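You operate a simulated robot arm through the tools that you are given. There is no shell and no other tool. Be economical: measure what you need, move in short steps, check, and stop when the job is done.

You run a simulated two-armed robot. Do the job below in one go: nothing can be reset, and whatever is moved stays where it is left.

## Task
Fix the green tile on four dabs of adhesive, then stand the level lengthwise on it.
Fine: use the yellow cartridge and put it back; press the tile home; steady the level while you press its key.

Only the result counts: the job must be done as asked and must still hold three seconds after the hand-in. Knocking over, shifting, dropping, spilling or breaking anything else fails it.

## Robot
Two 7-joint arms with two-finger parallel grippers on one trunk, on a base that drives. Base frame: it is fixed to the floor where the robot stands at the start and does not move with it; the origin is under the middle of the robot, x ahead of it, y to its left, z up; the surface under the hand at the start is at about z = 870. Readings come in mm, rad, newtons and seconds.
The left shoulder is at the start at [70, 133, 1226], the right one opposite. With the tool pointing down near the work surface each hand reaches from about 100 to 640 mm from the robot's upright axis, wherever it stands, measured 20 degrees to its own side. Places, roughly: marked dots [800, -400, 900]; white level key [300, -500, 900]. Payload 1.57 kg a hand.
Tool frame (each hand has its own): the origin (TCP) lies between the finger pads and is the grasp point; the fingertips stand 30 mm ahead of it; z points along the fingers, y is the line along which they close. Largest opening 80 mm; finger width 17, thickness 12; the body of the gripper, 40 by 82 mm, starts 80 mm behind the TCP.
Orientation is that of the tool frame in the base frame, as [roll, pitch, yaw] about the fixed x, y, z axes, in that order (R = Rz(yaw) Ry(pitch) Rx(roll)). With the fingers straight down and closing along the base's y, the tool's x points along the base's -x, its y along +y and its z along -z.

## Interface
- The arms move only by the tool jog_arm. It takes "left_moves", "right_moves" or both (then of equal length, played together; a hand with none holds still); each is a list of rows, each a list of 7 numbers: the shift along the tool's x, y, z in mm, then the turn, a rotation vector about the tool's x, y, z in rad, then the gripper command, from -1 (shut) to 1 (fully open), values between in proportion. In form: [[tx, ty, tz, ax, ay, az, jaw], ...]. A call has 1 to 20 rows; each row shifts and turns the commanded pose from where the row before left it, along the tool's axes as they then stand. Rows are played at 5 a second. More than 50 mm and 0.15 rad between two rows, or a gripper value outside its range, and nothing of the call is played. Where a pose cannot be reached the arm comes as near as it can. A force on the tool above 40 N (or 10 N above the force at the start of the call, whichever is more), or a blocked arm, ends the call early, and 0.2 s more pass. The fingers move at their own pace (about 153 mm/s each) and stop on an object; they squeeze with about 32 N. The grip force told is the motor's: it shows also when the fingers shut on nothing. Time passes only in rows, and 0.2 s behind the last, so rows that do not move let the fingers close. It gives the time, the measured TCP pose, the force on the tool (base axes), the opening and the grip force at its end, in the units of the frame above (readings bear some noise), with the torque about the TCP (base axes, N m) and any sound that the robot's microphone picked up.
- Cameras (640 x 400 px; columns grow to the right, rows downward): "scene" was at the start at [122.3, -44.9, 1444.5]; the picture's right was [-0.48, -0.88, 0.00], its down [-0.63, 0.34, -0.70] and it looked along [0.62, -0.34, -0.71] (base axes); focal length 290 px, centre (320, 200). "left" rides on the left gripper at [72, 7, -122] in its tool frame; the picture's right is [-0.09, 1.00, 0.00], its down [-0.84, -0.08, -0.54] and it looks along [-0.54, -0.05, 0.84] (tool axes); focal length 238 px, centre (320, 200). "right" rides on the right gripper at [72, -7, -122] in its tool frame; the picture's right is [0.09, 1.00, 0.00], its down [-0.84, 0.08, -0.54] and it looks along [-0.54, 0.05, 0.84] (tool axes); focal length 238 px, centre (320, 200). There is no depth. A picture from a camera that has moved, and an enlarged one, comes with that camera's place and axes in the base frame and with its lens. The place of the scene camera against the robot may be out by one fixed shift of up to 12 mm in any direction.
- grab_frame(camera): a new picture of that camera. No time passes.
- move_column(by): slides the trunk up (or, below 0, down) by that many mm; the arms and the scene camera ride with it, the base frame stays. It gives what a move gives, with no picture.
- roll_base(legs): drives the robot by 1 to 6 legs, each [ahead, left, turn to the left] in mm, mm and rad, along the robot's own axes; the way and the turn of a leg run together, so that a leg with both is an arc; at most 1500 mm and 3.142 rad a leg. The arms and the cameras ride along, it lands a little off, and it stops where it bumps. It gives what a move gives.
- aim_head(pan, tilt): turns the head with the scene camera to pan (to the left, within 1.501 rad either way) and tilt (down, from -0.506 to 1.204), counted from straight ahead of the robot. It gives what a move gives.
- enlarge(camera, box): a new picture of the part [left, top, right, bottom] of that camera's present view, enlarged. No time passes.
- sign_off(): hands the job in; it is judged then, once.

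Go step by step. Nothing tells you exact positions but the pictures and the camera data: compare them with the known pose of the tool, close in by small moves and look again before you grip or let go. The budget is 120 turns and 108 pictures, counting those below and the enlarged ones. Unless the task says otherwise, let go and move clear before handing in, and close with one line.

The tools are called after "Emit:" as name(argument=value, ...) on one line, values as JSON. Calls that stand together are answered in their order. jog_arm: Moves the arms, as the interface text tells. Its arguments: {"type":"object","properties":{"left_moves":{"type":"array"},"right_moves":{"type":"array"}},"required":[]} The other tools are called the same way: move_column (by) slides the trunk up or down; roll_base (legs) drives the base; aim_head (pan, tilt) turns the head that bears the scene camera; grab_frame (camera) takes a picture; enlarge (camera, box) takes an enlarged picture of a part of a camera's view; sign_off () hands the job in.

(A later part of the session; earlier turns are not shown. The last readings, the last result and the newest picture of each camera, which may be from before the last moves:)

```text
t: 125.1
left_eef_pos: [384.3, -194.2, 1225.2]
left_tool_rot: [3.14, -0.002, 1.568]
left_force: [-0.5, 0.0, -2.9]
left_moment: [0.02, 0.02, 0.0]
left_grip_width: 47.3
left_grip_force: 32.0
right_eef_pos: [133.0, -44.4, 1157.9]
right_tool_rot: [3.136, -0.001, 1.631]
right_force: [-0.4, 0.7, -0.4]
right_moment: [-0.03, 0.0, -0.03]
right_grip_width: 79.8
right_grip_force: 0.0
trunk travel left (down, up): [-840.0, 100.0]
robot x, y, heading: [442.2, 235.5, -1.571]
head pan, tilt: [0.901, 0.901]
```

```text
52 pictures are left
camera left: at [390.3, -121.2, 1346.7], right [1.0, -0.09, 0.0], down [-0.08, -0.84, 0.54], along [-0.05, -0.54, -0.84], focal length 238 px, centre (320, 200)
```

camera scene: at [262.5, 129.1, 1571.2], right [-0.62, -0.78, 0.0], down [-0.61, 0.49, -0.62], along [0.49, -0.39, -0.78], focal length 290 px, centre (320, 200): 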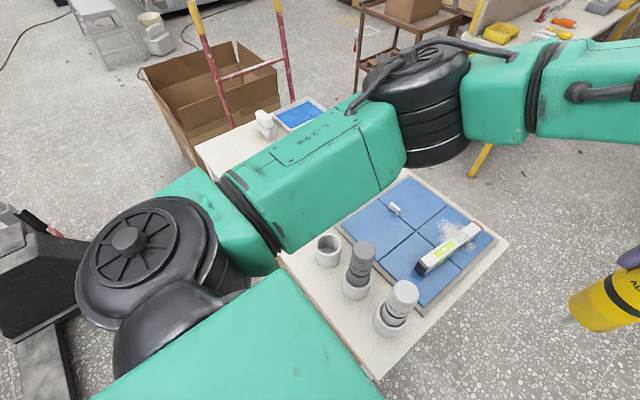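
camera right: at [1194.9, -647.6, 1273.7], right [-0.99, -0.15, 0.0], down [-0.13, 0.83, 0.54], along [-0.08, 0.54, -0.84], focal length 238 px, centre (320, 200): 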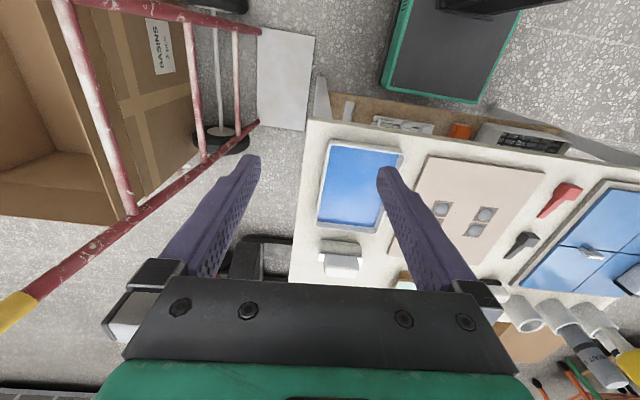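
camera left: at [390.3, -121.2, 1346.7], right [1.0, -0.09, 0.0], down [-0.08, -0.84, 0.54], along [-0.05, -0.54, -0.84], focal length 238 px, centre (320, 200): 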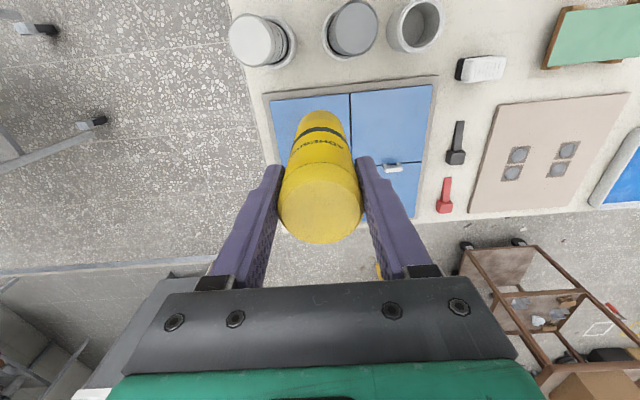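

The empty cup is visible at about (535, −107). I enlarge it for a precise position before moving over it.

Emit:
enlarge(camera="left", box=[370, 0, 470, 70])

Emit:
jog_arm(left_moves=[[0, 40, 0, 0, 0, 0, -0.2], [0, 40, 0, 0, 0, 0, -0.2], [0, 40, 0, 0, 0, 0, -0.2], [0, 34, 0, 0, 0, 0, -0.2], [30, 0, 0, 0, 0, 0, -0.2], [0, 0, 0, 0, 0, 0, -0.2]])

Emit:
grab_frame(camera="left")

```text
5.71 times, centred on (420, 35) of left
camera zoom: at [390.3, -121.2, 1346.7], right [1.0, -0.09, 0.0], down [-0.08, -0.84, 0.54], along [-0.05, -0.54, -0.84], focal length 1362 px, centre (-251, 1143)
```

zoom: 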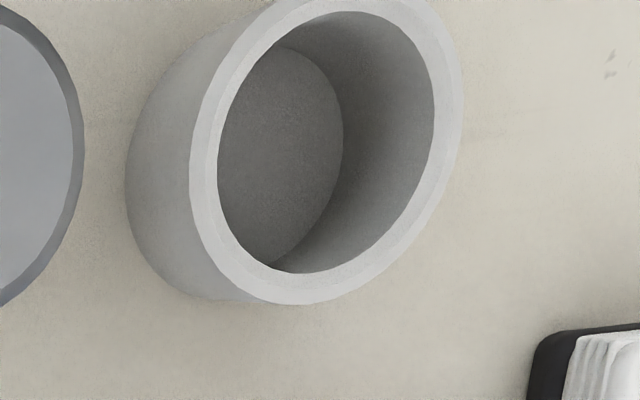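

```text
t: 126.5
left_eef_pos: [539.7, -162.7, 1225.3]
left_tool_rot: [3.139, -0.001, 1.567]
left_force: [-0.1, 0.1, -4.0]
left_moment: [0.0, 0.01, 0.01]
left_grip_width: 47.2
left_grip_force: 32.1
right_eef_pos: [133.5, -43.5, 1159.3]
right_tool_rot: [3.137, 0.0, 1.633]
right_force: [-0.2, 0.2, -0.4]
right_moment: [-0.02, -0.02, -0.01]
right_grip_width: 79.8
right_grip_force: 0.0
trunk travel left (down, up): [-840.0, 100.0]
robot x, y, heading: [442.0, 233.5, -1.567]
head pan, tilt: [0.901, 0.901]
```

```text
50 pictures are left
camera left: at [545.7, -91.3, 1347.1], right [1.0, -0.1, 0.0], down [-0.08, -0.84, 0.54], along [-0.05, -0.54, -0.84], focal length 238 px, centre (320, 200)
```

left: 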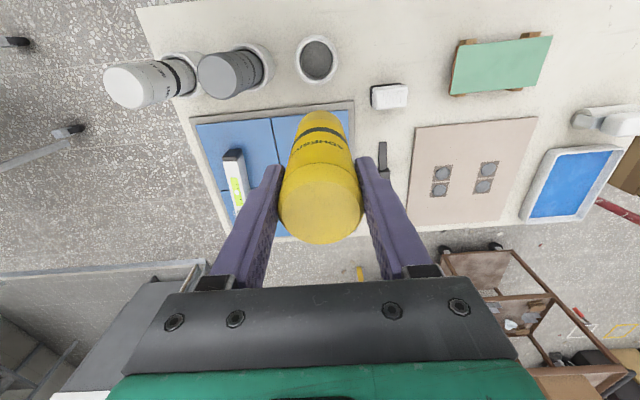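

Cup centre fixes at (539.5, −108), rim z≈917. I align over it, lower to just above the rim, and check.

Emit:
jog_arm(left_moves=[[30, 0, 0, 0, 0, 0, -0.2], [24.5, 0, 0, 0, 0, 0, -0.2], [0, 0, 45, 0, 0, 0, -0.2], [0, 0, 45, 0, 0, 0, -0.2], [0, 0, 40, 0, 0, 0, -0.2], [0, 0, 0, 0, 0, 0, -0.2]])

Emit:
grab_frame(camera="left")

```text
t: 127.9
left_eef_pos: [539.7, -109.1, 1093.9]
left_tool_rot: [3.141, -0.003, 1.569]
left_force: [-0.9, 0.0, -3.0]
left_moment: [0.03, 0.01, 0.05]
left_grip_width: 47.3
left_grip_force: 32.2
right_eef_pos: [134.8, -44.6, 1158.8]
right_tool_rot: [3.139, -0.001, 1.631]
right_force: [-0.3, 1.4, -0.7]
right_moment: [0.02, 0.0, -0.01]
right_grip_width: 79.7
right_grip_force: 0.0
trunk travel left (down, up): [-840.0, 100.0]
robot x, y, heading: [449.2, 231.8, -1.575]
head pan, tilt: [0.901, 0.901]
```

```text
49 pictures are left
camera left: at [545.0, -37.3, 1217.1], right [1.0, -0.09, 0.0], down [-0.08, -0.84, 0.54], along [-0.05, -0.54, -0.84], focal length 238 px, centre (320, 200)
```

left: 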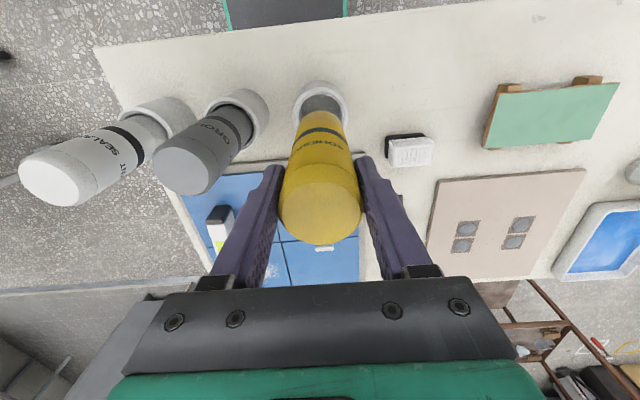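

Well aligned. I lower it into the cup.

Emit:
jog_arm(left_moves=[[-0.5, 0, 20, 0, 0, 0, -0.2], [0, 0, 20, 0, 0, 0, -0.2], [0, 0, 15, 0, 0, 0, -0.2], [0, 0, 12, 0, 0, 0, -0.2], [0, 0, 10, 0, 0, 0, -0.2], [0, 0, 8, 0, 0, 0, -0.2], [0, 0, 0, 0, 0, 0, -0.2]])

```text
t: 129.5
left_eef_pos: [539.5, -107.5, 1011.1]
left_tool_rot: [3.14, 0.005, 1.569]
left_force: [2.1, -1.9, 25.4]
left_moment: [-0.43, -0.32, -0.01]
left_grip_width: 47.3
left_grip_force: 31.6
right_eef_pos: [134.1, -41.7, 1159.3]
right_tool_rot: [3.138, 0.002, 1.633]
right_force: [-0.1, 0.1, -1.2]
right_moment: [-0.03, -0.02, -0.01]
right_grip_width: 80.1
right_grip_force: 0.0
trunk travel left (down, up): [-840.0, 100.0]
robot x, y, heading: [447.6, 235.2, -1.573]
head pan, tilt: [0.901, 0.901]
```

It met resistance about 5 mm above its old seat. I relieve the force slightly and look.

Emit:
jog_arm(left_moves=[[0, 0, -2, 0, 0, 0, -0.2], [0, 0, 0, 0, 0, 0, -0.2]])

Emit:
grab_frame(camera="left")

```text
t: 130.1
left_eef_pos: [538.7, -109.5, 1010.1]
left_tool_rot: [3.14, -0.004, 1.567]
left_force: [0.0, -1.8, 4.0]
left_moment: [-0.38, -0.01, 0.03]
left_grip_width: 47.3
left_grip_force: 31.9
right_eef_pos: [134.0, -44.2, 1158.5]
right_tool_rot: [3.137, -0.001, 1.631]
right_force: [-0.4, 0.1, -0.6]
right_moment: [-0.01, 0.0, -0.01]
right_grip_width: 80.2
right_grip_force: 0.0
trunk travel left (down, up): [-840.0, 100.0]
robot x, y, heading: [446.9, 232.7, -1.573]
head pan, tilt: [0.901, 0.901]
```

```text
48 pictures are left
camera left: at [545.0, -37.3, 1133.7], right [1.0, -0.1, 0.0], down [-0.08, -0.84, 0.54], along [-0.05, -0.54, -0.84], focal length 238 px, centre (320, 200)
```

left: 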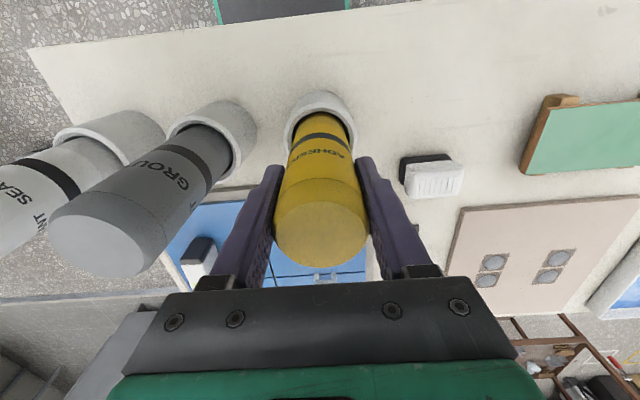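

The cartridge sits in the cup as it did originally. I release it and rise clear.

Emit:
jog_arm(left_moves=[[0, 0, 0, 0, 0, 0, 0.3], [0, 0, 0, 0, 0, 0, 0.6], [0, 0, 0, 0, 0, 0, 1], [0, 0, 0, 0, 0, 0, 1], [0, 0, -20, 0, 0, 0, 1], [0, 0, -40, 0, 0, 0, 1], [0, 0, -45, 0, 0, 0, 1], [0, 0, -45, 0, 0, 0, 1], [0, 0, -45, 0, 0, 0, 1]])

Emit:
grab_frame(camera="left")

```text
t: 132.1
left_eef_pos: [540.0, -108.9, 1208.8]
left_tool_rot: [3.138, -0.002, 1.567]
left_force: [-0.1, -0.7, -0.3]
left_moment: [-0.03, -0.01, 0.01]
left_grip_width: 79.8
left_grip_force: 0.1
right_eef_pos: [134.3, -44.2, 1158.5]
right_tool_rot: [3.137, 0.0, 1.631]
right_force: [-0.4, -0.5, 0.6]
right_moment: [0.0, 0.03, 0.01]
right_grip_width: 80.0
right_grip_force: 0.0
trunk travel left (down, up): [-840.0, 100.0]
robot x, y, heading: [453.3, 235.2, -1.571]
head pan, tilt: [0.901, 0.901]
```

```text
47 pictures are left
camera left: at [545.3, -36.6, 1331.2], right [1.0, -0.1, 0.0], down [-0.08, -0.84, 0.54], along [-0.05, -0.54, -0.84], focal length 238 px, centre (320, 200)
```

left: 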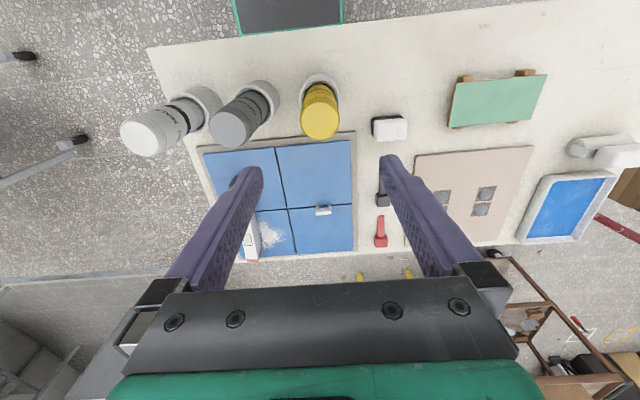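

Cartridge is back in its cup. Now I slide 250 mm further along to put the left arm in front of the tile.

Emit:
roll_base(legs=[[0, 250, 0]])

Emit:
grab_frame(camera="left")

```text
t: 133.9
left_eef_pos: [790.2, -108.9, 1208.7]
left_tool_rot: [3.14, 0.0, 1.575]
left_force: [-0.3, -0.5, 0.6]
left_moment: [-0.01, -0.02, -0.01]
left_grip_width: 79.9
left_grip_force: 0.0
right_eef_pos: [384.3, -46.4, 1157.6]
right_tool_rot: [3.136, -0.001, 1.639]
right_force: [0.6, 0.0, 0.6]
right_moment: [0.02, -0.05, 0.03]
right_grip_width: 79.9
right_grip_force: 0.1
trunk travel left (down, up): [-840.0, 100.0]
robot x, y, heading: [696.2, 233.4, -1.564]
head pan, tilt: [0.901, 0.901]
```

```text
46 pictures are left
camera left: at [795.0, -37.0, 1330.7], right [1.0, -0.09, 0.0], down [-0.08, -0.84, 0.54], along [-0.05, -0.54, -0.84], focal length 238 px, centre (320, 200)
```

left: 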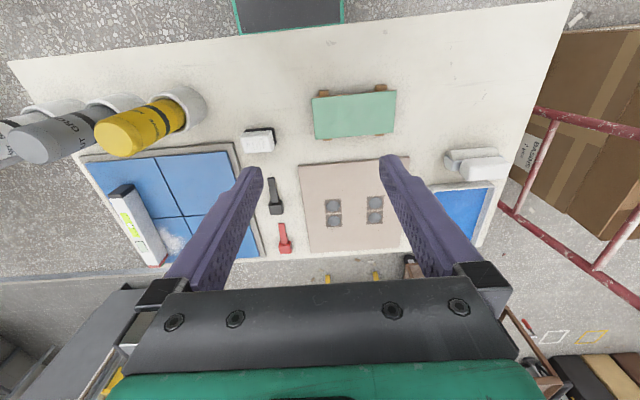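

I move over the tile, turn the hand 90° and come lower to measure it.

Emit:
jog_arm(left_moves=[[-22, 30, 25, 0, 0, 0, 1], [-21, 30, 25, 0, 0, 0, 1], [0, 0, 15, 0, 0, 0.143, 1], [0, 0, 15, 0, 0, 0.143, 1], [0, 0, 15, 0, 0, 0.143, 1], [0, 0, 15, 0, 0, 0.143, 1], [0, 0, 15, 0, 0, 0.143, 1], [0, 0, 15, 0, 0, 0.143, 1], [0, 0, 15, 0, 0, 0.143, 1], [0, 0, 15, 0, 0, 0.143, 1], [0, 0, 15, 0, 0, 0.143, 1], [0, 0, 15, 0, 0, 0.143, 1], [0, 0, 0, 0, 0, 0.145, 1], [0, 0, 0, 0, 0, 0, 1]])

Emit:
grab_frame(camera="left")

```text
t: 136.9
left_eef_pos: [853.1, -150.0, 1008.2]
left_tool_rot: [3.142, -0.001, -0.002]
left_force: [-0.8, 0.4, -0.1]
left_moment: [0.04, 0.02, 0.01]
left_grip_width: 79.9
left_grip_force: 0.1
right_eef_pos: [386.6, -46.3, 1158.3]
right_tool_rot: [3.136, -0.003, 1.64]
right_force: [1.1, 0.3, 0.1]
right_moment: [-0.02, 0.01, -0.02]
right_grip_width: 80.1
right_grip_force: 0.0
trunk travel left (down, up): [-840.0, 100.0]
robot x, y, heading: [697.5, 235.6, -1.571]
head pan, tilt: [0.901, 0.901]
```

```text
45 pictures are left
camera left: at [923.1, -158.8, 1130.4], right [-0.09, -1.0, 0.0], down [-0.84, 0.08, 0.54], along [-0.54, 0.05, -0.84], focal length 238 px, centre (320, 200)
```

left: 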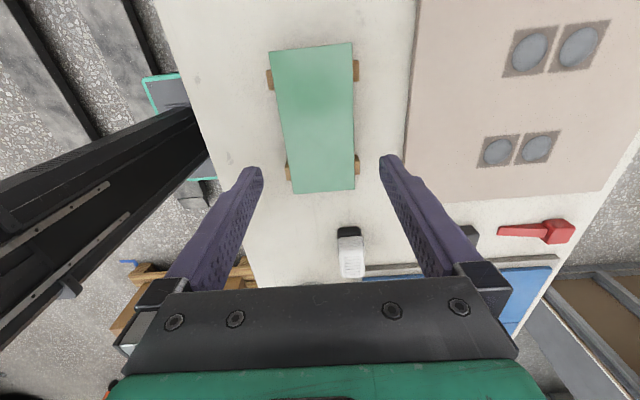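

Tile: centre (850, −150), top ≈ 878, 75 mm across and square to the hand. I descend to just above it and check the side gaps.

Emit:
jog_arm(left_moves=[[0, 0, 40, 0, 0, 0, 1], [-2, 0, 35, 0, 0, 0, 1], [0, 0, 8, 0, 0, 0, 1], [0, 0, 0, 0, 0, 0, 1]])

Emit:
enlarge(camera="left", box=[220, 110, 420, 260])

```text
t: 137.9
left_eef_pos: [850.9, -151.0, 924.0]
left_tool_rot: [-3.139, -0.001, 0.0]
left_force: [-0.2, -0.1, -0.2]
left_moment: [0.0, -0.03, 0.01]
left_grip_width: 80.1
left_grip_force: 0.0
right_eef_pos: [387.0, -46.3, 1159.4]
right_tool_rot: [3.137, -0.001, 1.637]
right_force: [0.7, 0.7, -0.3]
right_moment: [0.02, 0.02, -0.01]
right_grip_width: 80.1
right_grip_force: 0.0
trunk travel left (down, up): [-840.0, 100.0]
robot x, y, heading: [695.7, 232.2, -1.566]
head pan, tilt: [0.901, 0.901]
```

```text
2.67 times, centred on (320, 185) of left
camera zoom: at [921.9, -157.8, 1047.3], right [-0.09, -1.0, 0.0], down [-0.84, 0.08, 0.54], along [-0.54, 0.05, -0.84], focal length 636 px, centre (320, 240)
```

zoom: 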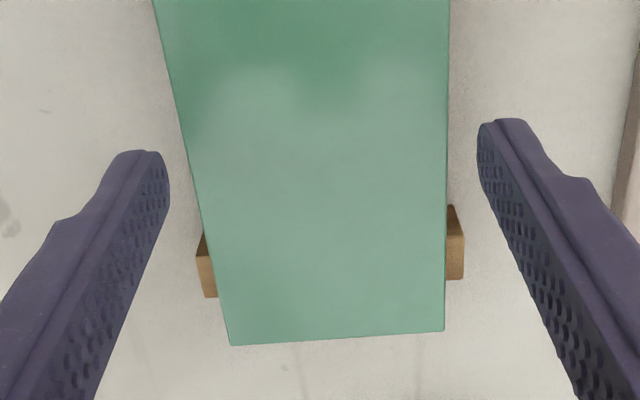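

The tile sits about 1 mm off-centre between the tips; I correct and descend beside it.

Emit:
jog_arm(left_moves=[[0, -1, 8, 0, 0, 0, 1], [0, 0, 7, 0, 0, 0, 1], [0, 0, 4, 0, 0, 0, 1], [0, 0, 3.5, 0, 0, 0, 1], [0, 0, 0, 0, 0, 0, 1]])

Emit:
enlarge(camera="left", box=[220, 110, 420, 260])

```text
t: 139.1
left_eef_pos: [851.1, -150.7, 902.6]
left_tool_rot: [3.14, 0.0, 0.001]
left_force: [0.5, 0.1, 0.0]
left_moment: [-0.04, 0.03, -0.02]
left_grip_width: 79.8
left_grip_force: 0.0
right_eef_pos: [387.0, -46.4, 1159.6]
right_tool_rot: [3.139, -0.001, 1.638]
right_force: [0.3, -0.6, -0.2]
right_moment: [-0.01, -0.02, 0.01]
right_grip_width: 80.0
right_grip_force: 0.1
trunk travel left (down, up): [-840.0, 100.0]
robot x, y, heading: [699.0, 233.5, -1.563]
head pan, tilt: [0.901, 0.901]
```

```text
2.67 times, centred on (320, 185) of left
camera zoom: at [922.4, -156.8, 1025.1], right [-0.09, -1.0, 0.0], down [-0.84, 0.08, 0.54], along [-0.54, 0.05, -0.84], focal length 636 px, centre (320, 240)
```

zoom: 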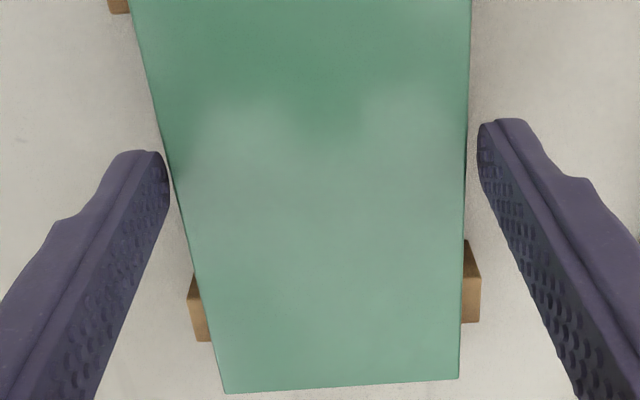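

The tips are ~8 mm below the tile's top on both sides without contact. I close gently and lift a little.

Emit:
jog_arm(left_moves=[[0, 0, 0, 0, 0, 0, 0.8], [0, 0, 0, 0, 0, 0, 0.6], [0, 0, 0, 0, 0, 0, 0.6], [0, 0, -5, 0, 0, 0, 0.6], [0, 0, -10, 0, 0, 0, 0.6], [0, 0, -15, 0, 0, 0, 0.6], [0, 0, 0, 0, 0, 0, 0.6]])

Emit:
grab_frame(camera="left")

```text
t: 140.7
left_eef_pos: [851.9, -149.6, 932.5]
left_tool_rot: [-3.14, -0.001, 0.0]
left_force: [0.3, 0.2, -1.7]
left_moment: [-0.02, 0.0, -0.01]
left_grip_width: 74.3
left_grip_force: 31.7
right_eef_pos: [386.6, -47.0, 1159.8]
right_tool_rot: [3.138, -0.002, 1.638]
right_force: [-0.2, 0.2, -0.2]
right_moment: [0.0, 0.0, 0.0]
right_grip_width: 79.9
right_grip_force: 0.1
trunk travel left (down, up): [-840.0, 100.0]
robot x, y, heading: [696.9, 233.0, -1.567]
head pan, tilt: [0.901, 0.901]
```

```text
42 pictures are left
camera left: at [922.1, -156.6, 1054.8], right [-0.09, -1.0, 0.0], down [-0.84, 0.08, 0.54], along [-0.54, 0.05, -0.84], focal length 238 px, centre (320, 200)
```

left: 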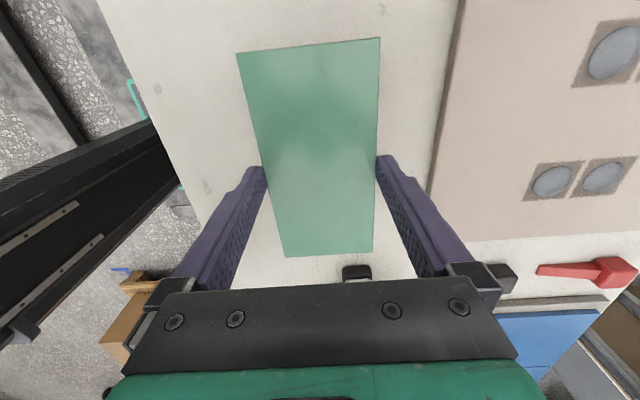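

The tile is held (width 74.3 mm). I raise it high and drive back out of the corridor the way I came.

Emit:
jog_arm(left_moves=[[0, 0, -45, 0, 0, 0, 0.6], [0, 0, -45, 0, 0, 0, 0.6], [0, 0, -45, 0, 0, 0, 0.6], [0, 0, -45, 0, 0, 0, 0.6], [0, 0, -45, 0, 0, 0, 0.6], [0, 0, -25, 0, 0, 0, 0.6], [0, 0, 0, 0, 0, 0, 0.6]])

Emit:
roll_base(legs=[[0, -480, 0]])

```text
t: 142.3
left_eef_pos: [851.6, -152.1, 1183.0]
left_tool_rot: [-3.141, -0.001, -0.001]
left_force: [-0.7, -0.2, -1.8]
left_moment: [-0.03, 0.0, 0.0]
left_grip_width: 74.3
left_grip_force: 32.2
right_eef_pos: [386.1, -46.3, 1159.5]
right_tool_rot: [3.138, -0.002, 1.641]
right_force: [-1.1, 0.9, -0.2]
right_moment: [0.0, 0.04, 0.01]
right_grip_width: 79.9
right_grip_force: 0.0
trunk travel left (down, up): [-840.0, 100.0]
robot x, y, heading: [697.4, 234.7, -1.568]
head pan, tilt: [0.901, 0.901]
```

```text
t: 145.1
left_eef_pos: [380.2, -152.4, 1183.3]
left_tool_rot: [-3.142, -0.001, -0.006]
left_force: [0.0, 0.3, -2.4]
left_moment: [0.01, 0.04, -0.03]
left_grip_width: 74.3
left_grip_force: 31.9
right_eef_pos: [-83.6, -45.3, 1158.9]
right_tool_rot: [3.139, -0.002, 1.633]
right_force: [0.0, 0.6, -0.2]
right_moment: [-0.03, -0.02, -0.01]
right_grip_width: 80.2
right_grip_force: 0.1
trunk travel left (down, up): [-840.0, 100.0]
robot x, y, heading: [224.9, 231.5, -1.568]
head pan, tilt: [0.901, 0.901]
```

Emit:
roll_base(legs=[[0, -175, 0]])

```text
t: 146.6
left_eef_pos: [204.8, -153.0, 1182.1]
left_tool_rot: [-3.14, 0.004, -0.008]
left_force: [0.5, -0.1, -2.8]
left_moment: [0.03, 0.04, 0.02]
left_grip_width: 74.4
left_grip_force: 32.2
right_eef_pos: [-258.1, -45.1, 1158.6]
right_tool_rot: [-3.142, -0.001, 1.634]
right_force: [-0.1, -0.2, -0.8]
right_moment: [-0.02, 0.03, -0.01]
right_grip_width: 79.8
right_grip_force: 0.0
trunk travel left (down, up): [-840.0, 100.0]
robot x, y, heading: [51.0, 233.8, -1.569]
head pan, tilt: [0.901, 0.901]
```

Lane position good (x=51). Driving ahead to y≈−945, then turning around counter-clockwise.

Emit:
roll_base(legs=[[600, -6, 0], [580, -5, 0], [0, 0, 3.14]])

```text
t: 160.2
left_eef_pos: [-101.4, -554.5, 1182.3]
left_tool_rot: [-3.139, -0.001, 3.1]
left_force: [0.2, -0.1, -0.8]
left_moment: [0.0, 0.0, -0.01]
left_grip_width: 74.6
left_grip_force: 31.9
right_eef_pos: [357.2, -681.0, 1159.9]
right_tool_rot: [3.138, -0.001, -1.545]
right_force: [-0.1, -0.3, -0.6]
right_moment: [0.0, 0.02, -0.01]
right_grip_width: 79.7
right_grip_force: 0.1
trunk travel left (down, up): [-840.0, 100.0]
robot x, y, heading: [32.7, -946.5, 1.531]
head pan, tilt: [0.901, 0.901]
```

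Heading trim, then slide right along the table's near side to x≈980.

Emit:
roll_base(legs=[[0, 0, 0.04], [0, -945, 0]])

Emit:
aim_head(pan=0.2, tilt=0.95)

Emit:
grab_frame(camera="scene")

```text
t: 165.6
left_eef_pos: [830.3, -552.7, 1183.1]
left_tool_rot: [-3.139, -0.001, -3.122]
left_force: [-0.4, 0.1, -1.7]
left_moment: [0.01, -0.03, -0.02]
left_grip_width: 74.5
left_grip_force: 31.9
right_eef_pos: [1294.1, -647.8, 1158.8]
right_tool_rot: [3.141, -0.001, -1.483]
right_force: [0.4, -1.0, -1.3]
right_moment: [0.0, 0.0, 0.03]
right_grip_width: 79.9
right_grip_force: 0.0
trunk travel left (down, up): [-840.0, 100.0]
robot x, y, heading: [991.1, -930.1, 1.592]
head pan, tilt: [0.901, 0.901]
```

```text
t: 166.6
left_eef_pos: [829.9, -552.0, 1183.3]
left_tool_rot: [-3.14, -0.003, -3.123]
left_force: [-0.3, -0.1, -2.7]
left_moment: [-0.02, 0.01, 0.03]
left_grip_width: 74.4
left_grip_force: 32.2
right_eef_pos: [1295.0, -648.5, 1157.9]
right_tool_rot: [3.139, -0.004, -1.483]
right_force: [-0.6, 0.0, -1.3]
right_moment: [-0.01, -0.05, 0.01]
right_grip_width: 80.1
right_grip_force: 0.0
trunk travel left (down, up): [-840.0, 100.0]
robot x, y, heading: [991.2, -931.4, 1.59]
head pan, tilt: [0.201, 0.949]
```

```text
41 pictures are left
camera scene: at [975.2, -818.7, 1472.5], right [0.97, 0.22, 0.0], down [0.18, -0.79, -0.58], along [-0.13, 0.57, -0.81], focal length 290 px, centre (320, 200)
```

scene: 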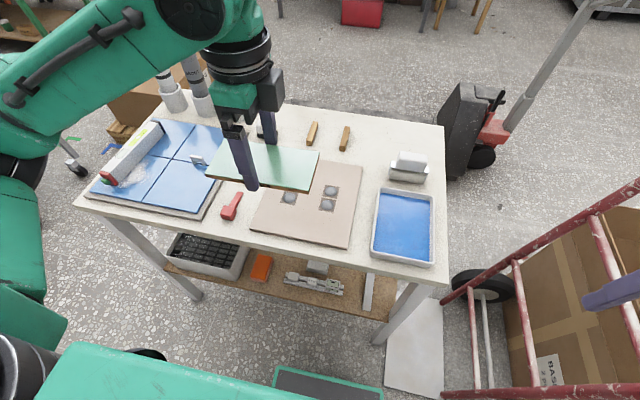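

Good. Trim the heading and drive 150 mm ahead so the left hand with the tile comes over the dabs.

Emit:
roll_base(legs=[[0, 0, -0.02], [150, 0, 0]])

Emit:
grab_frame(camera="left")

```text
t: 168.3
left_eef_pos: [837.1, -404.8, 1183.2]
left_tool_rot: [3.139, -0.003, -3.141]
left_force: [0.0, 0.4, -2.1]
left_moment: [0.05, 0.02, 0.0]
left_grip_width: 74.5
left_grip_force: 32.1
right_eef_pos: [1301.6, -510.3, 1158.8]
right_tool_rot: [3.137, 0.0, -1.505]
right_force: [-0.1, 0.7, -0.4]
right_moment: [0.04, 0.0, -0.02]
right_grip_width: 80.1
right_grip_force: 0.1
trunk travel left (down, up): [-840.0, 100.0]
robot x, y, heading: [992.0, -787.7, 1.569]
head pan, tilt: [0.201, 0.949]
```

```text
40 pictures are left
camera left: at [765.7, -397.4, 1306.3], right [0.09, 1.0, 0.0], down [0.84, -0.08, 0.54], along [0.54, -0.05, -0.84], focal length 238 px, centre (320, 200)
```

left: 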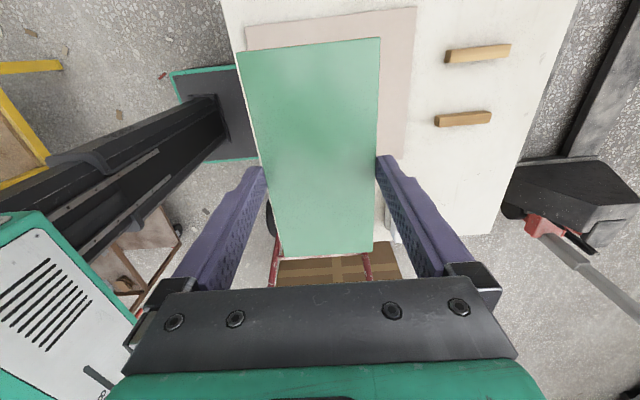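

The tile hides the dabs from the left camera; I swing the right hand nearer to re-measure the dabs.

Emit:
jog_arm(right_moves=[[0, 45, 0, 0, 0, 0, 1], [0, 45, 0, 0, 0, 0, 1], [0, 45, 0, 0, 0, 0, 1], [0, 45, 0, 0, 0, 0, 1], [0, 20, 0, 0, 0, 0, 1], [0, 0, 0, 0, 0, 0, 1]])

Emit:
grab_frame(camera="right")

```text
t: 169.7
left_eef_pos: [839.3, -400.9, 1182.7]
left_tool_rot: [-3.139, 0.0, 3.141]
left_force: [0.5, 0.7, -2.5]
left_moment: [0.0, 0.01, -0.02]
left_grip_width: 74.4
left_grip_force: 32.1
right_eef_pos: [1117.5, -498.5, 1173.9]
right_tool_rot: [3.139, -0.001, -1.504]
right_force: [-0.1, 0.1, -0.9]
right_moment: [-0.01, 0.0, 0.02]
right_grip_width: 79.9
right_grip_force: 0.0
right hand out of reach, approached as far as the arm can: row 1, 2, 3
trunk travel left (down, up): [-840.0, 100.0]
robot x, y, heading: [989.1, -788.3, 1.573]
head pan, tilt: [0.201, 0.949]
```

```text
39 pictures are left
camera right: at [1129.2, -570.5, 1295.9], right [-0.99, -0.16, 0.0], down [-0.13, 0.83, 0.54], along [-0.09, 0.53, -0.84], focal length 238 px, centre (320, 200)
```

right: 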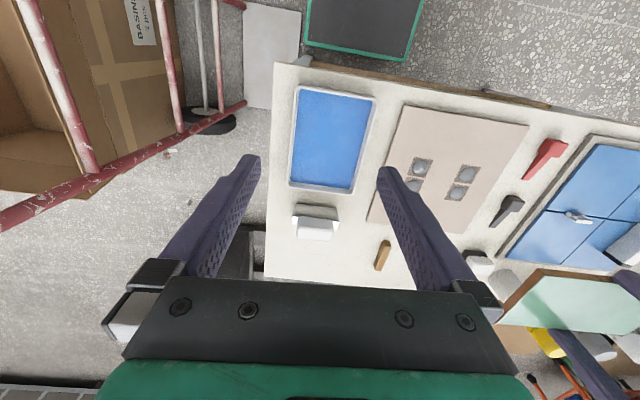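

Emit:
enlarge(camera="right", box=[390, 130, 500, 220])

```text
4.44 times, centred on (445, 175) of right
camera zoom: at [1129.2, -570.5, 1295.9], right [-0.99, -0.16, 0.0], down [-0.13, 0.83, 0.54], along [-0.09, 0.53, -0.84], focal length 1059 px, centre (-236, 311)
```

zoom: 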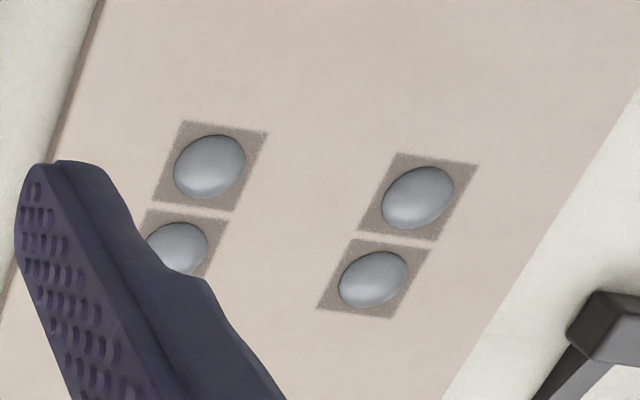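

The table hasn't moved: dabs' centre at (849, −380). I position the tile over it at safe height.

Emit:
jog_arm(left_moves=[[-9.8, 22.8, 0, 0, 0, 0, 0.6], [0, 0, 45, 0, 0, 0, 0.6], [0, 0, 45, 0, 0, 0, 0.6], [0, 0, 45, 0, 0, 0, 0.6], [0, 0, 45, 0, 0, 0, 0.6], [0, 0, 45, 0, 0, 0, 0.6], [0, 0, 0, 0, 0, 0, 0.6]])

Emit:
jog_arm(left_moves=[[0, 0, 0, 0, 0, 0, 0.6]])

Emit:
grab_frame(camera="right")

Emit:
grab_frame(camera="left")

```text
t: 171.3
left_eef_pos: [847.3, -377.4, 957.3]
left_tool_rot: [-3.14, -0.002, 3.142]
left_force: [0.0, -0.8, -2.0]
left_moment: [-0.01, 0.02, -0.02]
left_grip_width: 74.5
left_grip_force: 32.1
right_eef_pos: [1119.1, -499.3, 1173.6]
right_tool_rot: [3.14, -0.001, -1.504]
right_force: [-0.4, 0.7, 0.3]
right_moment: [0.0, 0.0, 0.0]
right_grip_width: 79.9
right_grip_force: 0.1
trunk travel left (down, up): [-840.0, 100.0]
robot x, y, heading: [987.6, -786.7, 1.571]
head pan, tilt: [0.201, 0.949]
```

```text
t: 171.7
left_eef_pos: [847.9, -377.6, 957.6]
left_tool_rot: [-3.141, 0.0, 3.139]
left_force: [-0.1, 0.2, -1.9]
left_moment: [-0.02, 0.01, 0.03]
left_grip_width: 74.4
left_grip_force: 31.5
right_eef_pos: [1118.6, -499.4, 1173.5]
right_tool_rot: [3.138, -0.002, -1.503]
right_force: [-0.1, 0.2, 0.3]
right_moment: [0.01, 0.01, 0.01]
right_grip_width: 80.3
right_grip_force: 0.1
trunk travel left (down, up): [-840.0, 100.0]
robot x, y, heading: [993.8, -790.5, 1.574]
head pan, tilt: [0.201, 0.949]
```

```text
37 pictures are left
camera right: at [1129.0, -570.1, 1295.9], right [-0.99, -0.16, 0.0], down [-0.13, 0.83, 0.54], along [-0.09, 0.53, -0.84], focal length 238 px, centre (320, 200)
```

right: 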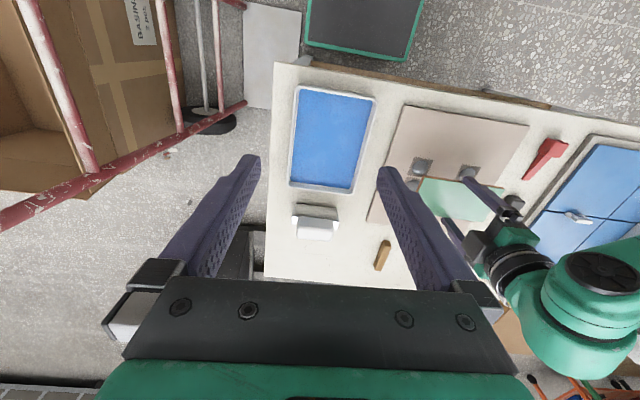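

```text
36 pictures are left
camera left: at [775.5, -369.8, 1080.5], right [0.09, 1.0, 0.0], down [0.84, -0.08, 0.54], along [0.54, -0.05, -0.84], focal length 238 px, centre (320, 200)
```

left: 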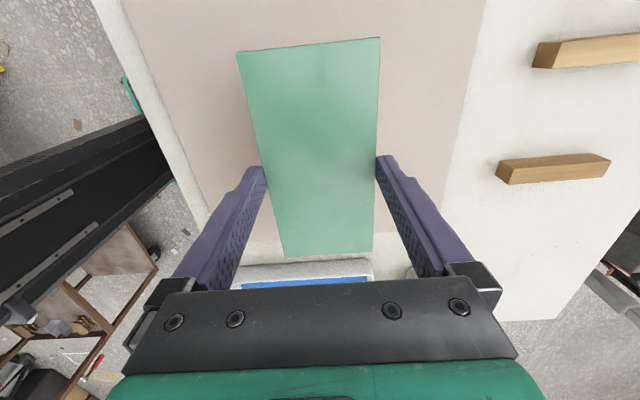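

I correct 2.5 mm in y and lower gently onto the dabs.

Emit:
jog_arm(left_moves=[[0, -2.5, 25, 0, 0, 0, 0.6], [0, 0, 20, 0, 0, 0, 0.6], [0, 0, 8, 0, 0, 0, 0.6], [0, 0, 4, 0, 0, 0, 0.6], [0, 0, 3, 0, 0, 0, 0.6], [0, 0, 0, 0, 0, 0, 0.6]])

```text
t: 173.1
left_eef_pos: [847.2, -381.8, 897.5]
left_tool_rot: [-3.141, -0.003, 3.14]
left_force: [-0.2, -0.3, -2.7]
left_moment: [-0.02, 0.01, -0.02]
left_grip_width: 74.5
left_grip_force: 32.2
right_eef_pos: [1118.6, -499.5, 1173.8]
right_tool_rot: [3.138, -0.002, -1.504]
right_force: [0.2, 0.4, 0.5]
right_moment: [0.0, 0.0, -0.03]
right_grip_width: 80.1
right_grip_force: 0.1
trunk travel left (down, up): [-840.0, 100.0]
robot x, y, heading: [991.4, -787.5, 1.572]
head pan, tilt: [0.201, 0.949]
```

Emit:
jog_arm(left_moves=[[0, 0.7, 2, 0, 0, 0, 0.6], [0, 0, 1.5, 0, 0, 0, 0.6], [0, 0, 0, 0, 0, 0, 0.6]])

Emit:
enlarge(camera="right", box=[380, 130, 520, 240])

```text
t: 173.9
left_eef_pos: [847.9, -380.4, 895.4]
left_tool_rot: [3.142, -0.001, 3.139]
left_force: [-0.6, -1.0, 1.4]
left_moment: [0.05, -0.01, 0.03]
left_grip_width: 74.2
left_grip_force: 31.4
right_eef_pos: [1117.6, -499.6, 1173.9]
right_tool_rot: [3.139, 0.0, -1.503]
right_force: [-0.7, -0.4, 0.5]
right_moment: [-0.02, 0.05, 0.02]
right_grip_width: 80.0
right_grip_force: 0.1
trunk travel left (down, up): [-840.0, 100.0]
robot x, y, heading: [989.6, -786.3, 1.574]
head pan, tilt: [0.201, 0.949]
```

```text
3.64 times, centred on (450, 185) of right
camera zoom: at [1129.3, -571.1, 1296.1], right [-0.99, -0.16, 0.0], down [-0.13, 0.83, 0.54], along [-0.09, 0.53, -0.84], focal length 867 px, centre (-153, 254)
```

zoom: 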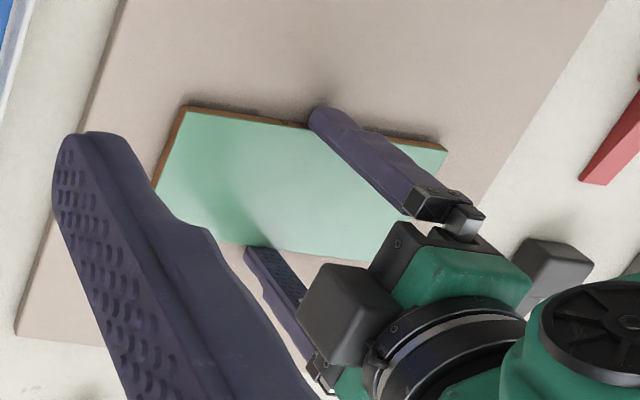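

Contact with the dabs begins at TCP ≈ 895. I press it down in small steps.

Emit:
jog_arm(left_moves=[[0, 0, 1.5, 0, 0, 0, 0.6], [0, 0, 1.5, 0, 0, 0, 0.6], [0, 0, 1, 0, 0, 0, 0.6], [0, 0, 0, 0, 0, 0, 0.6]])

```text
t: 174.9
left_eef_pos: [846.6, -380.5, 893.0]
left_tool_rot: [3.137, -0.001, 3.14]
left_force: [-4.4, 2.3, 22.0]
left_moment: [-0.06, 0.3, 0.03]
left_grip_width: 74.6
left_grip_force: 32.5
right_eef_pos: [1118.3, -501.0, 1174.1]
right_tool_rot: [3.137, 0.001, -1.505]
right_force: [-0.1, 0.6, 0.4]
right_moment: [-0.01, 0.01, -0.01]
right_grip_width: 80.1
right_grip_force: 0.1
trunk travel left (down, up): [-840.0, 100.0]
robot x, y, heading: [991.1, -787.2, 1.576]
head pan, tilt: [0.201, 0.949]
```

22 N pressed in the grip. I release, rise, close the fingers and press on the tile's top centre.

Emit:
jog_arm(left_moves=[[0, 0, -0.5, 0, 0, 0, 0.8], [0, 0, 0, 0, 0, 0, 1], [0, 0, 0, 0, 0, 0, 1], [0, 0, -15, 0, 0, 0, 1], [0, 0, -25, 0, 0, 0, 1], [0, 0, 0, 0, 0, 0, -1], [0, 0, 0, 0, 0, 0, -1], [0, 0, 0, 0, 0, 0, -1]])

Emit:
grab_frame(camera="left")

```text
t: 176.7
left_eef_pos: [847.4, -382.2, 930.2]
left_tool_rot: [-3.14, -0.001, 3.14]
left_force: [0.5, 0.7, -0.5]
left_moment: [-0.02, -0.01, -0.03]
left_grip_width: 0.0
left_grip_force: 21.0
right_eef_pos: [1117.9, -499.7, 1173.4]
right_tool_rot: [3.139, -0.001, -1.504]
right_force: [-0.5, -0.6, 0.8]
right_moment: [-0.01, -0.02, -0.04]
right_grip_width: 80.0
right_grip_force: 0.1
trunk travel left (down, up): [-840.0, 100.0]
robot x, y, heading: [993.8, -786.5, 1.576]
head pan, tilt: [0.201, 0.949]
```

```text
34 pictures are left
camera left: at [775.0, -374.3, 1053.2], right [0.09, 1.0, 0.0], down [0.84, -0.08, 0.54], along [0.54, -0.05, -0.84], focal length 238 px, centre (320, 200)
```

left: 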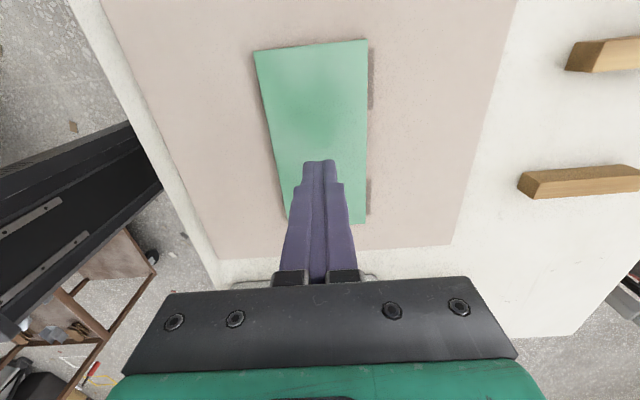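

The tile lies square on its marks. Now press its centre with closed fingertips.

Emit:
jog_arm(left_moves=[[0, 1.5, 15, 0, 0, 0, -1], [0, 0, 7, 0, 0, 0, -1], [0, 0, 3, 0, 0, 0, -1], [0, 0, 2, 0, 0, 0, -1], [0, 0, 1.5, 0, 0, 0, -1], [0, 0, 1.5, 0, 0, 0, -1], [0, 0, 1.5, 0, 0, 0, -1], [0, 0, 0, 0, 0, 0, -1]])

```text
t: 178.5
left_eef_pos: [847.8, -379.8, 900.8]
left_tool_rot: [3.137, -0.001, 3.14]
left_force: [-2.8, 1.7, 16.2]
left_moment: [0.05, 0.03, -0.16]
left_grip_width: 0.0
left_grip_force: 21.6
right_eef_pos: [1117.4, -501.7, 1174.4]
right_tool_rot: [3.138, 0.001, -1.504]
right_force: [0.8, 0.4, 0.7]
right_moment: [0.03, 0.02, 0.02]
right_grip_width: 80.0
right_grip_force: 0.1
trunk travel left (down, up): [-840.0, 100.0]
robot x, y, heading: [990.6, -788.0, 1.578]
head pan, tilt: [0.201, 0.949]
```

Emit:
jog_arm(left_moves=[[0, 0, 1, 0, 0, 0, -1], [0, 0, 1, 0, 0, 0, -1], [0, 0, 0.5, 0, 0, 0, -1], [0, 0, 0, 0, 0, 0, -1], [0, 0, 0, 0, 0, 0, -1], [0, 0, 0, 0, 0, 0, -1], [0, 0, 0, 0, 0, 0, -1], [0, 0, 0, 0, 0, 0, -1]])

```text
t: 179.3
left_eef_pos: [847.6, -379.7, 900.5]
left_tool_rot: [3.131, 0.0, 3.139]
left_force: [-1.4, -7.8, 16.1]
left_moment: [-0.28, 0.02, -0.06]
left_grip_width: 0.0
left_grip_force: 21.5
right_eef_pos: [1119.4, -503.5, 1174.4]
right_tool_rot: [3.137, 0.002, -1.505]
right_force: [-0.9, -0.2, 0.1]
right_moment: [-0.01, -0.03, -0.03]
right_grip_width: 79.8
right_grip_force: 0.1
trunk travel left (down, up): [-840.0, 100.0]
robot x, y, heading: [992.7, -787.3, 1.571]
head pan, tilt: [0.201, 0.949]
stopped in row 3 (left hand): the force on the tool passed its limit at 42 N (the readings are from after the stop); the commanded pose is now the measured one
```

Pressed to 42 N; the tile no longer sinks, so it's home. I lift off and inspect it.

Emit:
jog_arm(left_moves=[[0, 0, -3, 0, 0, 0, -1], [0, 0, -20, 0, 0, 0, -1], [0, 0, -45, 0, 0, 0, -1], [0, 0, -45, 0, 0, 0, -1], [0, 45, -20, 0, 0, 0, -1], [0, 0, 0, 0, 0, 0, 1]])

Emit:
enlarge(camera="left", box=[180, 0, 420, 200])

Emit:
enlarge(camera="right", box=[380, 130, 520, 240])

```text
t: 180.7
left_eef_pos: [847.5, -330.9, 1033.3]
left_tool_rot: [3.134, 0.0, 3.141]
left_force: [1.1, 0.6, 0.3]
left_moment: [0.04, -0.01, 0.01]
left_grip_width: 79.9
left_grip_force: 0.1
right_eef_pos: [1118.8, -499.7, 1174.3]
right_tool_rot: [3.138, -0.001, -1.505]
right_force: [0.0, 0.4, 0.2]
right_moment: [0.01, -0.01, -0.02]
right_grip_width: 80.0
right_grip_force: 0.0
trunk travel left (down, up): [-840.0, 100.0]
robot x, y, heading: [993.8, -786.0, 1.567]
head pan, tilt: [0.201, 0.949]
```

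```text
2.00 times, centred on (300, 100) of left
camera zoom: at [774.8, -324.2, 1155.4], right [0.09, 1.0, 0.01], down [0.84, -0.08, 0.54], along [0.54, -0.04, -0.84], focal length 477 px, centre (360, 400)
```

zoom: 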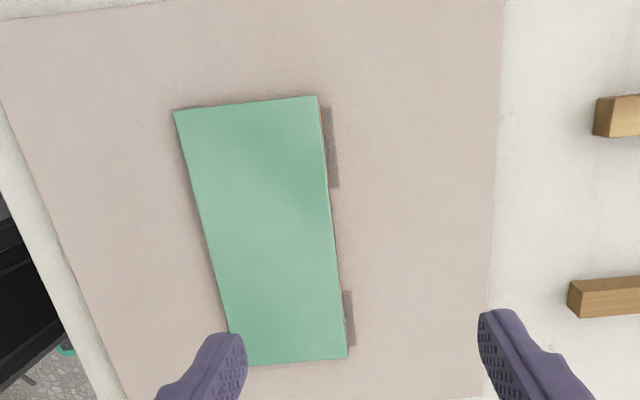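

```text
3.64 times, centred on (450, 185) of right
camera zoom: at [1129.1, -570.8, 1296.0], right [-0.99, -0.16, 0.0], down [-0.13, 0.83, 0.54], along [-0.09, 0.53, -0.84], focal length 867 px, centre (-153, 254)
```

zoom: 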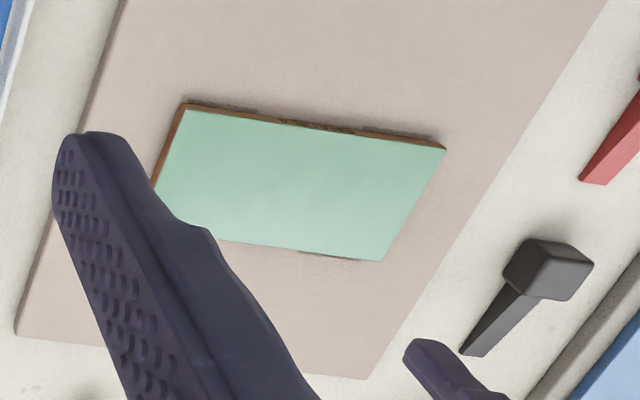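

The tile is fixed neatly over its marks. Next the level: I restore the left wrist, back off slightly, and drive along to the level at x≈300.

Emit:
jog_arm(left_moves=[[0, 0, -45, 0, 0, -0.143, 1], [0, 0, -45, 0, 0, -0.143, 1], [0, 0, 0, 0, 0, -0.143, 1], [0, 0, 0, 0, 0, -0.143, 1], [0, 0, 0, 0, 0, -0.143, 1], [0, 0, 0, 0, 0, -0.143, 1], [0, 0, 0, 0, 0, -0.143, 1], [0, 0, 0, 0, 0, -0.143, 1], [0, 0, 0, 0, 0, -0.143, 1], [0, 0, 0, 0, 0, -0.143, 1], [0, 0, 0, 0, 0, -0.141, 1], [0, 0, 0, 0, 0, 0, 1]])

Emit:
roll_base(legs=[[-60, 0, 0], [0, 560, 0]])

Emit:
grab_frame(camera="left")

Emit:
grab_frame(camera="scene")

```text
t: 183.3
left_eef_pos: [847.5, -334.2, 1121.5]
left_tool_rot: [3.14, 0.007, -1.571]
left_force: [0.6, 0.5, 0.4]
left_moment: [-0.06, 0.0, 0.01]
left_grip_width: 80.0
left_grip_force: 0.1
right_eef_pos: [1118.0, -499.3, 1174.1]
right_tool_rot: [3.137, -0.001, -1.504]
right_force: [-1.1, 0.4, 0.0]
right_moment: [0.04, -0.01, -0.01]
right_grip_width: 80.0
right_grip_force: 0.0
trunk travel left (down, up): [-840.0, 100.0]
robot x, y, heading: [993.4, -783.8, 1.571]
head pan, tilt: [0.201, 0.949]
```

```text
t: 187.1
left_eef_pos: [287.6, -400.4, 1122.2]
left_tool_rot: [3.138, 0.007, -1.558]
left_force: [-0.5, -0.2, 1.4]
left_moment: [-0.02, 0.02, -0.05]
left_grip_width: 79.9
left_grip_force: 0.1
right_eef_pos: [561.4, -562.6, 1174.3]
right_tool_rot: [3.138, -0.002, -1.49]
right_force: [-0.2, -0.1, 0.5]
right_moment: [0.02, 0.0, -0.01]
right_grip_width: 80.2
right_grip_force: 0.1
trunk travel left (down, up): [-840.0, 100.0]
robot x, y, heading: [437.4, -849.8, 1.587]
head pan, tilt: [0.201, 0.949]
```

```text
31 pictures are left
camera left: at [282.2, -472.8, 1244.2], right [-1.0, 0.08, 0.0], down [0.07, 0.83, 0.55], along [0.04, 0.55, -0.84], focal length 238 px, centre (320, 200)
```

left: 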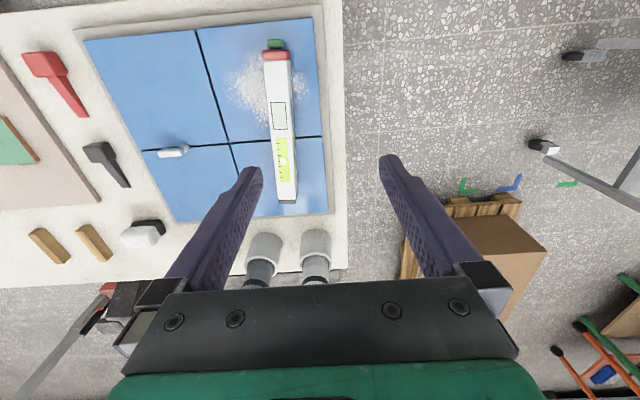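

```text
30 pictures are left
camera scene: at [423.2, -736.0, 1472.5], right [0.98, 0.21, 0.0], down [0.17, -0.79, -0.58], along [-0.13, 0.57, -0.81], focal length 290 px, centre (320, 200)
```

scene: 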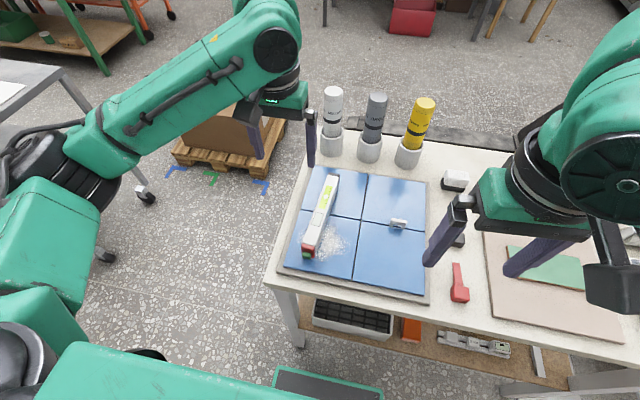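

I enlarge the level from both cameras to get its size, height and orientation.

Emit:
enlarge(camera="left", box=[200, 25, 340, 215])

Emit:
enlarge(camera="scene", box=[280, 160, 380, 270])

```text
2.11 times, centred on (270, 120) of left
camera zoom: at [282.2, -472.8, 1244.2], right [-1.0, 0.08, 0.0], down [0.07, 0.83, 0.55], along [0.04, 0.55, -0.84], focal length 502 px, centre (425, 368)
```

zoom: 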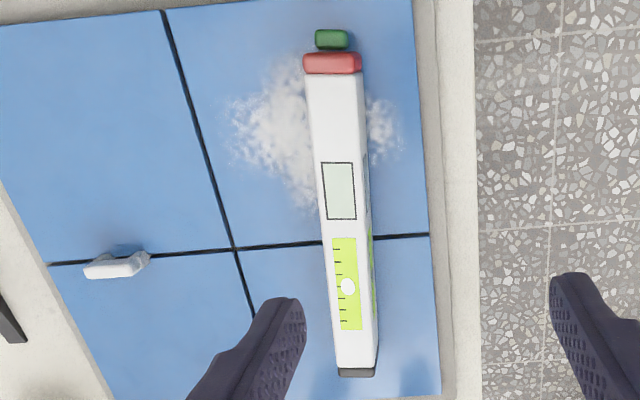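

```text
3.64 times, centred on (330, 215) of scene
camera zoom: at [423.2, -736.0, 1472.5], right [0.98, 0.21, 0.0], down [0.17, -0.79, -0.58], along [-0.13, 0.57, -0.81], focal length 1054 px, centre (284, 146)
```

zoom: 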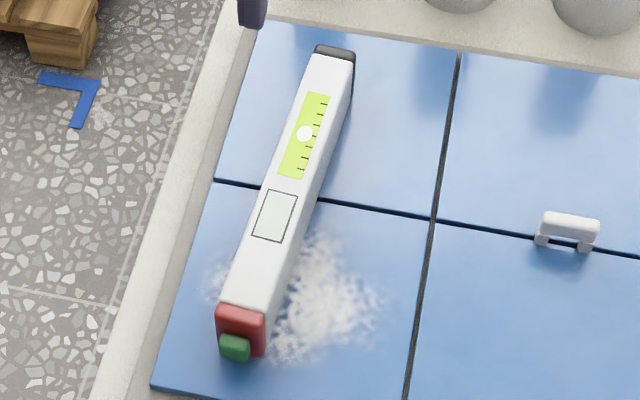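

The level stands upright (≈32 mm wide, ~38 mm tall, ~215 long), centre ≈ (344, −363), yawed ~5°. I move the left hand above it with matching yaw and check.

Emit:
jog_arm(left_moves=[[-18, -28, 0, 0.0036, 0.007, 0.098, 1], [-19, -29, 30, 0, 0, 0, 1], [0, 0, 45, 0, 0, 0, 1], [0, 0, 45, 0, 0, 0, 1], [0, 0, 30, 0, 0, 0, 1], [0, 0, 0, 0, 0, 0, 1]])

Emit:
grab_frame(camera="left")

```text
t: 188.5
left_eef_pos: [346.5, -362.9, 972.6]
left_tool_rot: [-3.14, 0.0, -1.657]
left_force: [0.0, 0.3, -0.6]
left_moment: [-0.02, -0.02, -0.03]
left_grip_width: 80.0
left_grip_force: 0.0
right_eef_pos: [559.7, -561.6, 1174.8]
right_tool_rot: [3.14, -0.001, -1.49]
right_force: [0.5, -0.6, -0.2]
right_moment: [0.0, 0.0, -0.01]
right_grip_width: 80.0
right_grip_force: 0.0
trunk travel left (down, up): [-840.0, 100.0]
robot x, y, heading: [439.9, -849.1, 1.588]
head pan, tilt: [0.201, 0.949]
```

```text
27 pictures are left
camera left: at [332.6, -434.9, 1094.1], right [-0.98, 0.18, 0.0], down [0.15, 0.83, 0.54], along [0.1, 0.53, -0.84], focal length 238 px, centre (320, 200)
```

left: 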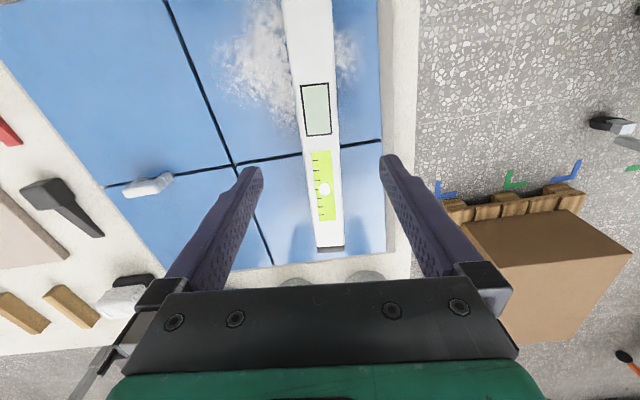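

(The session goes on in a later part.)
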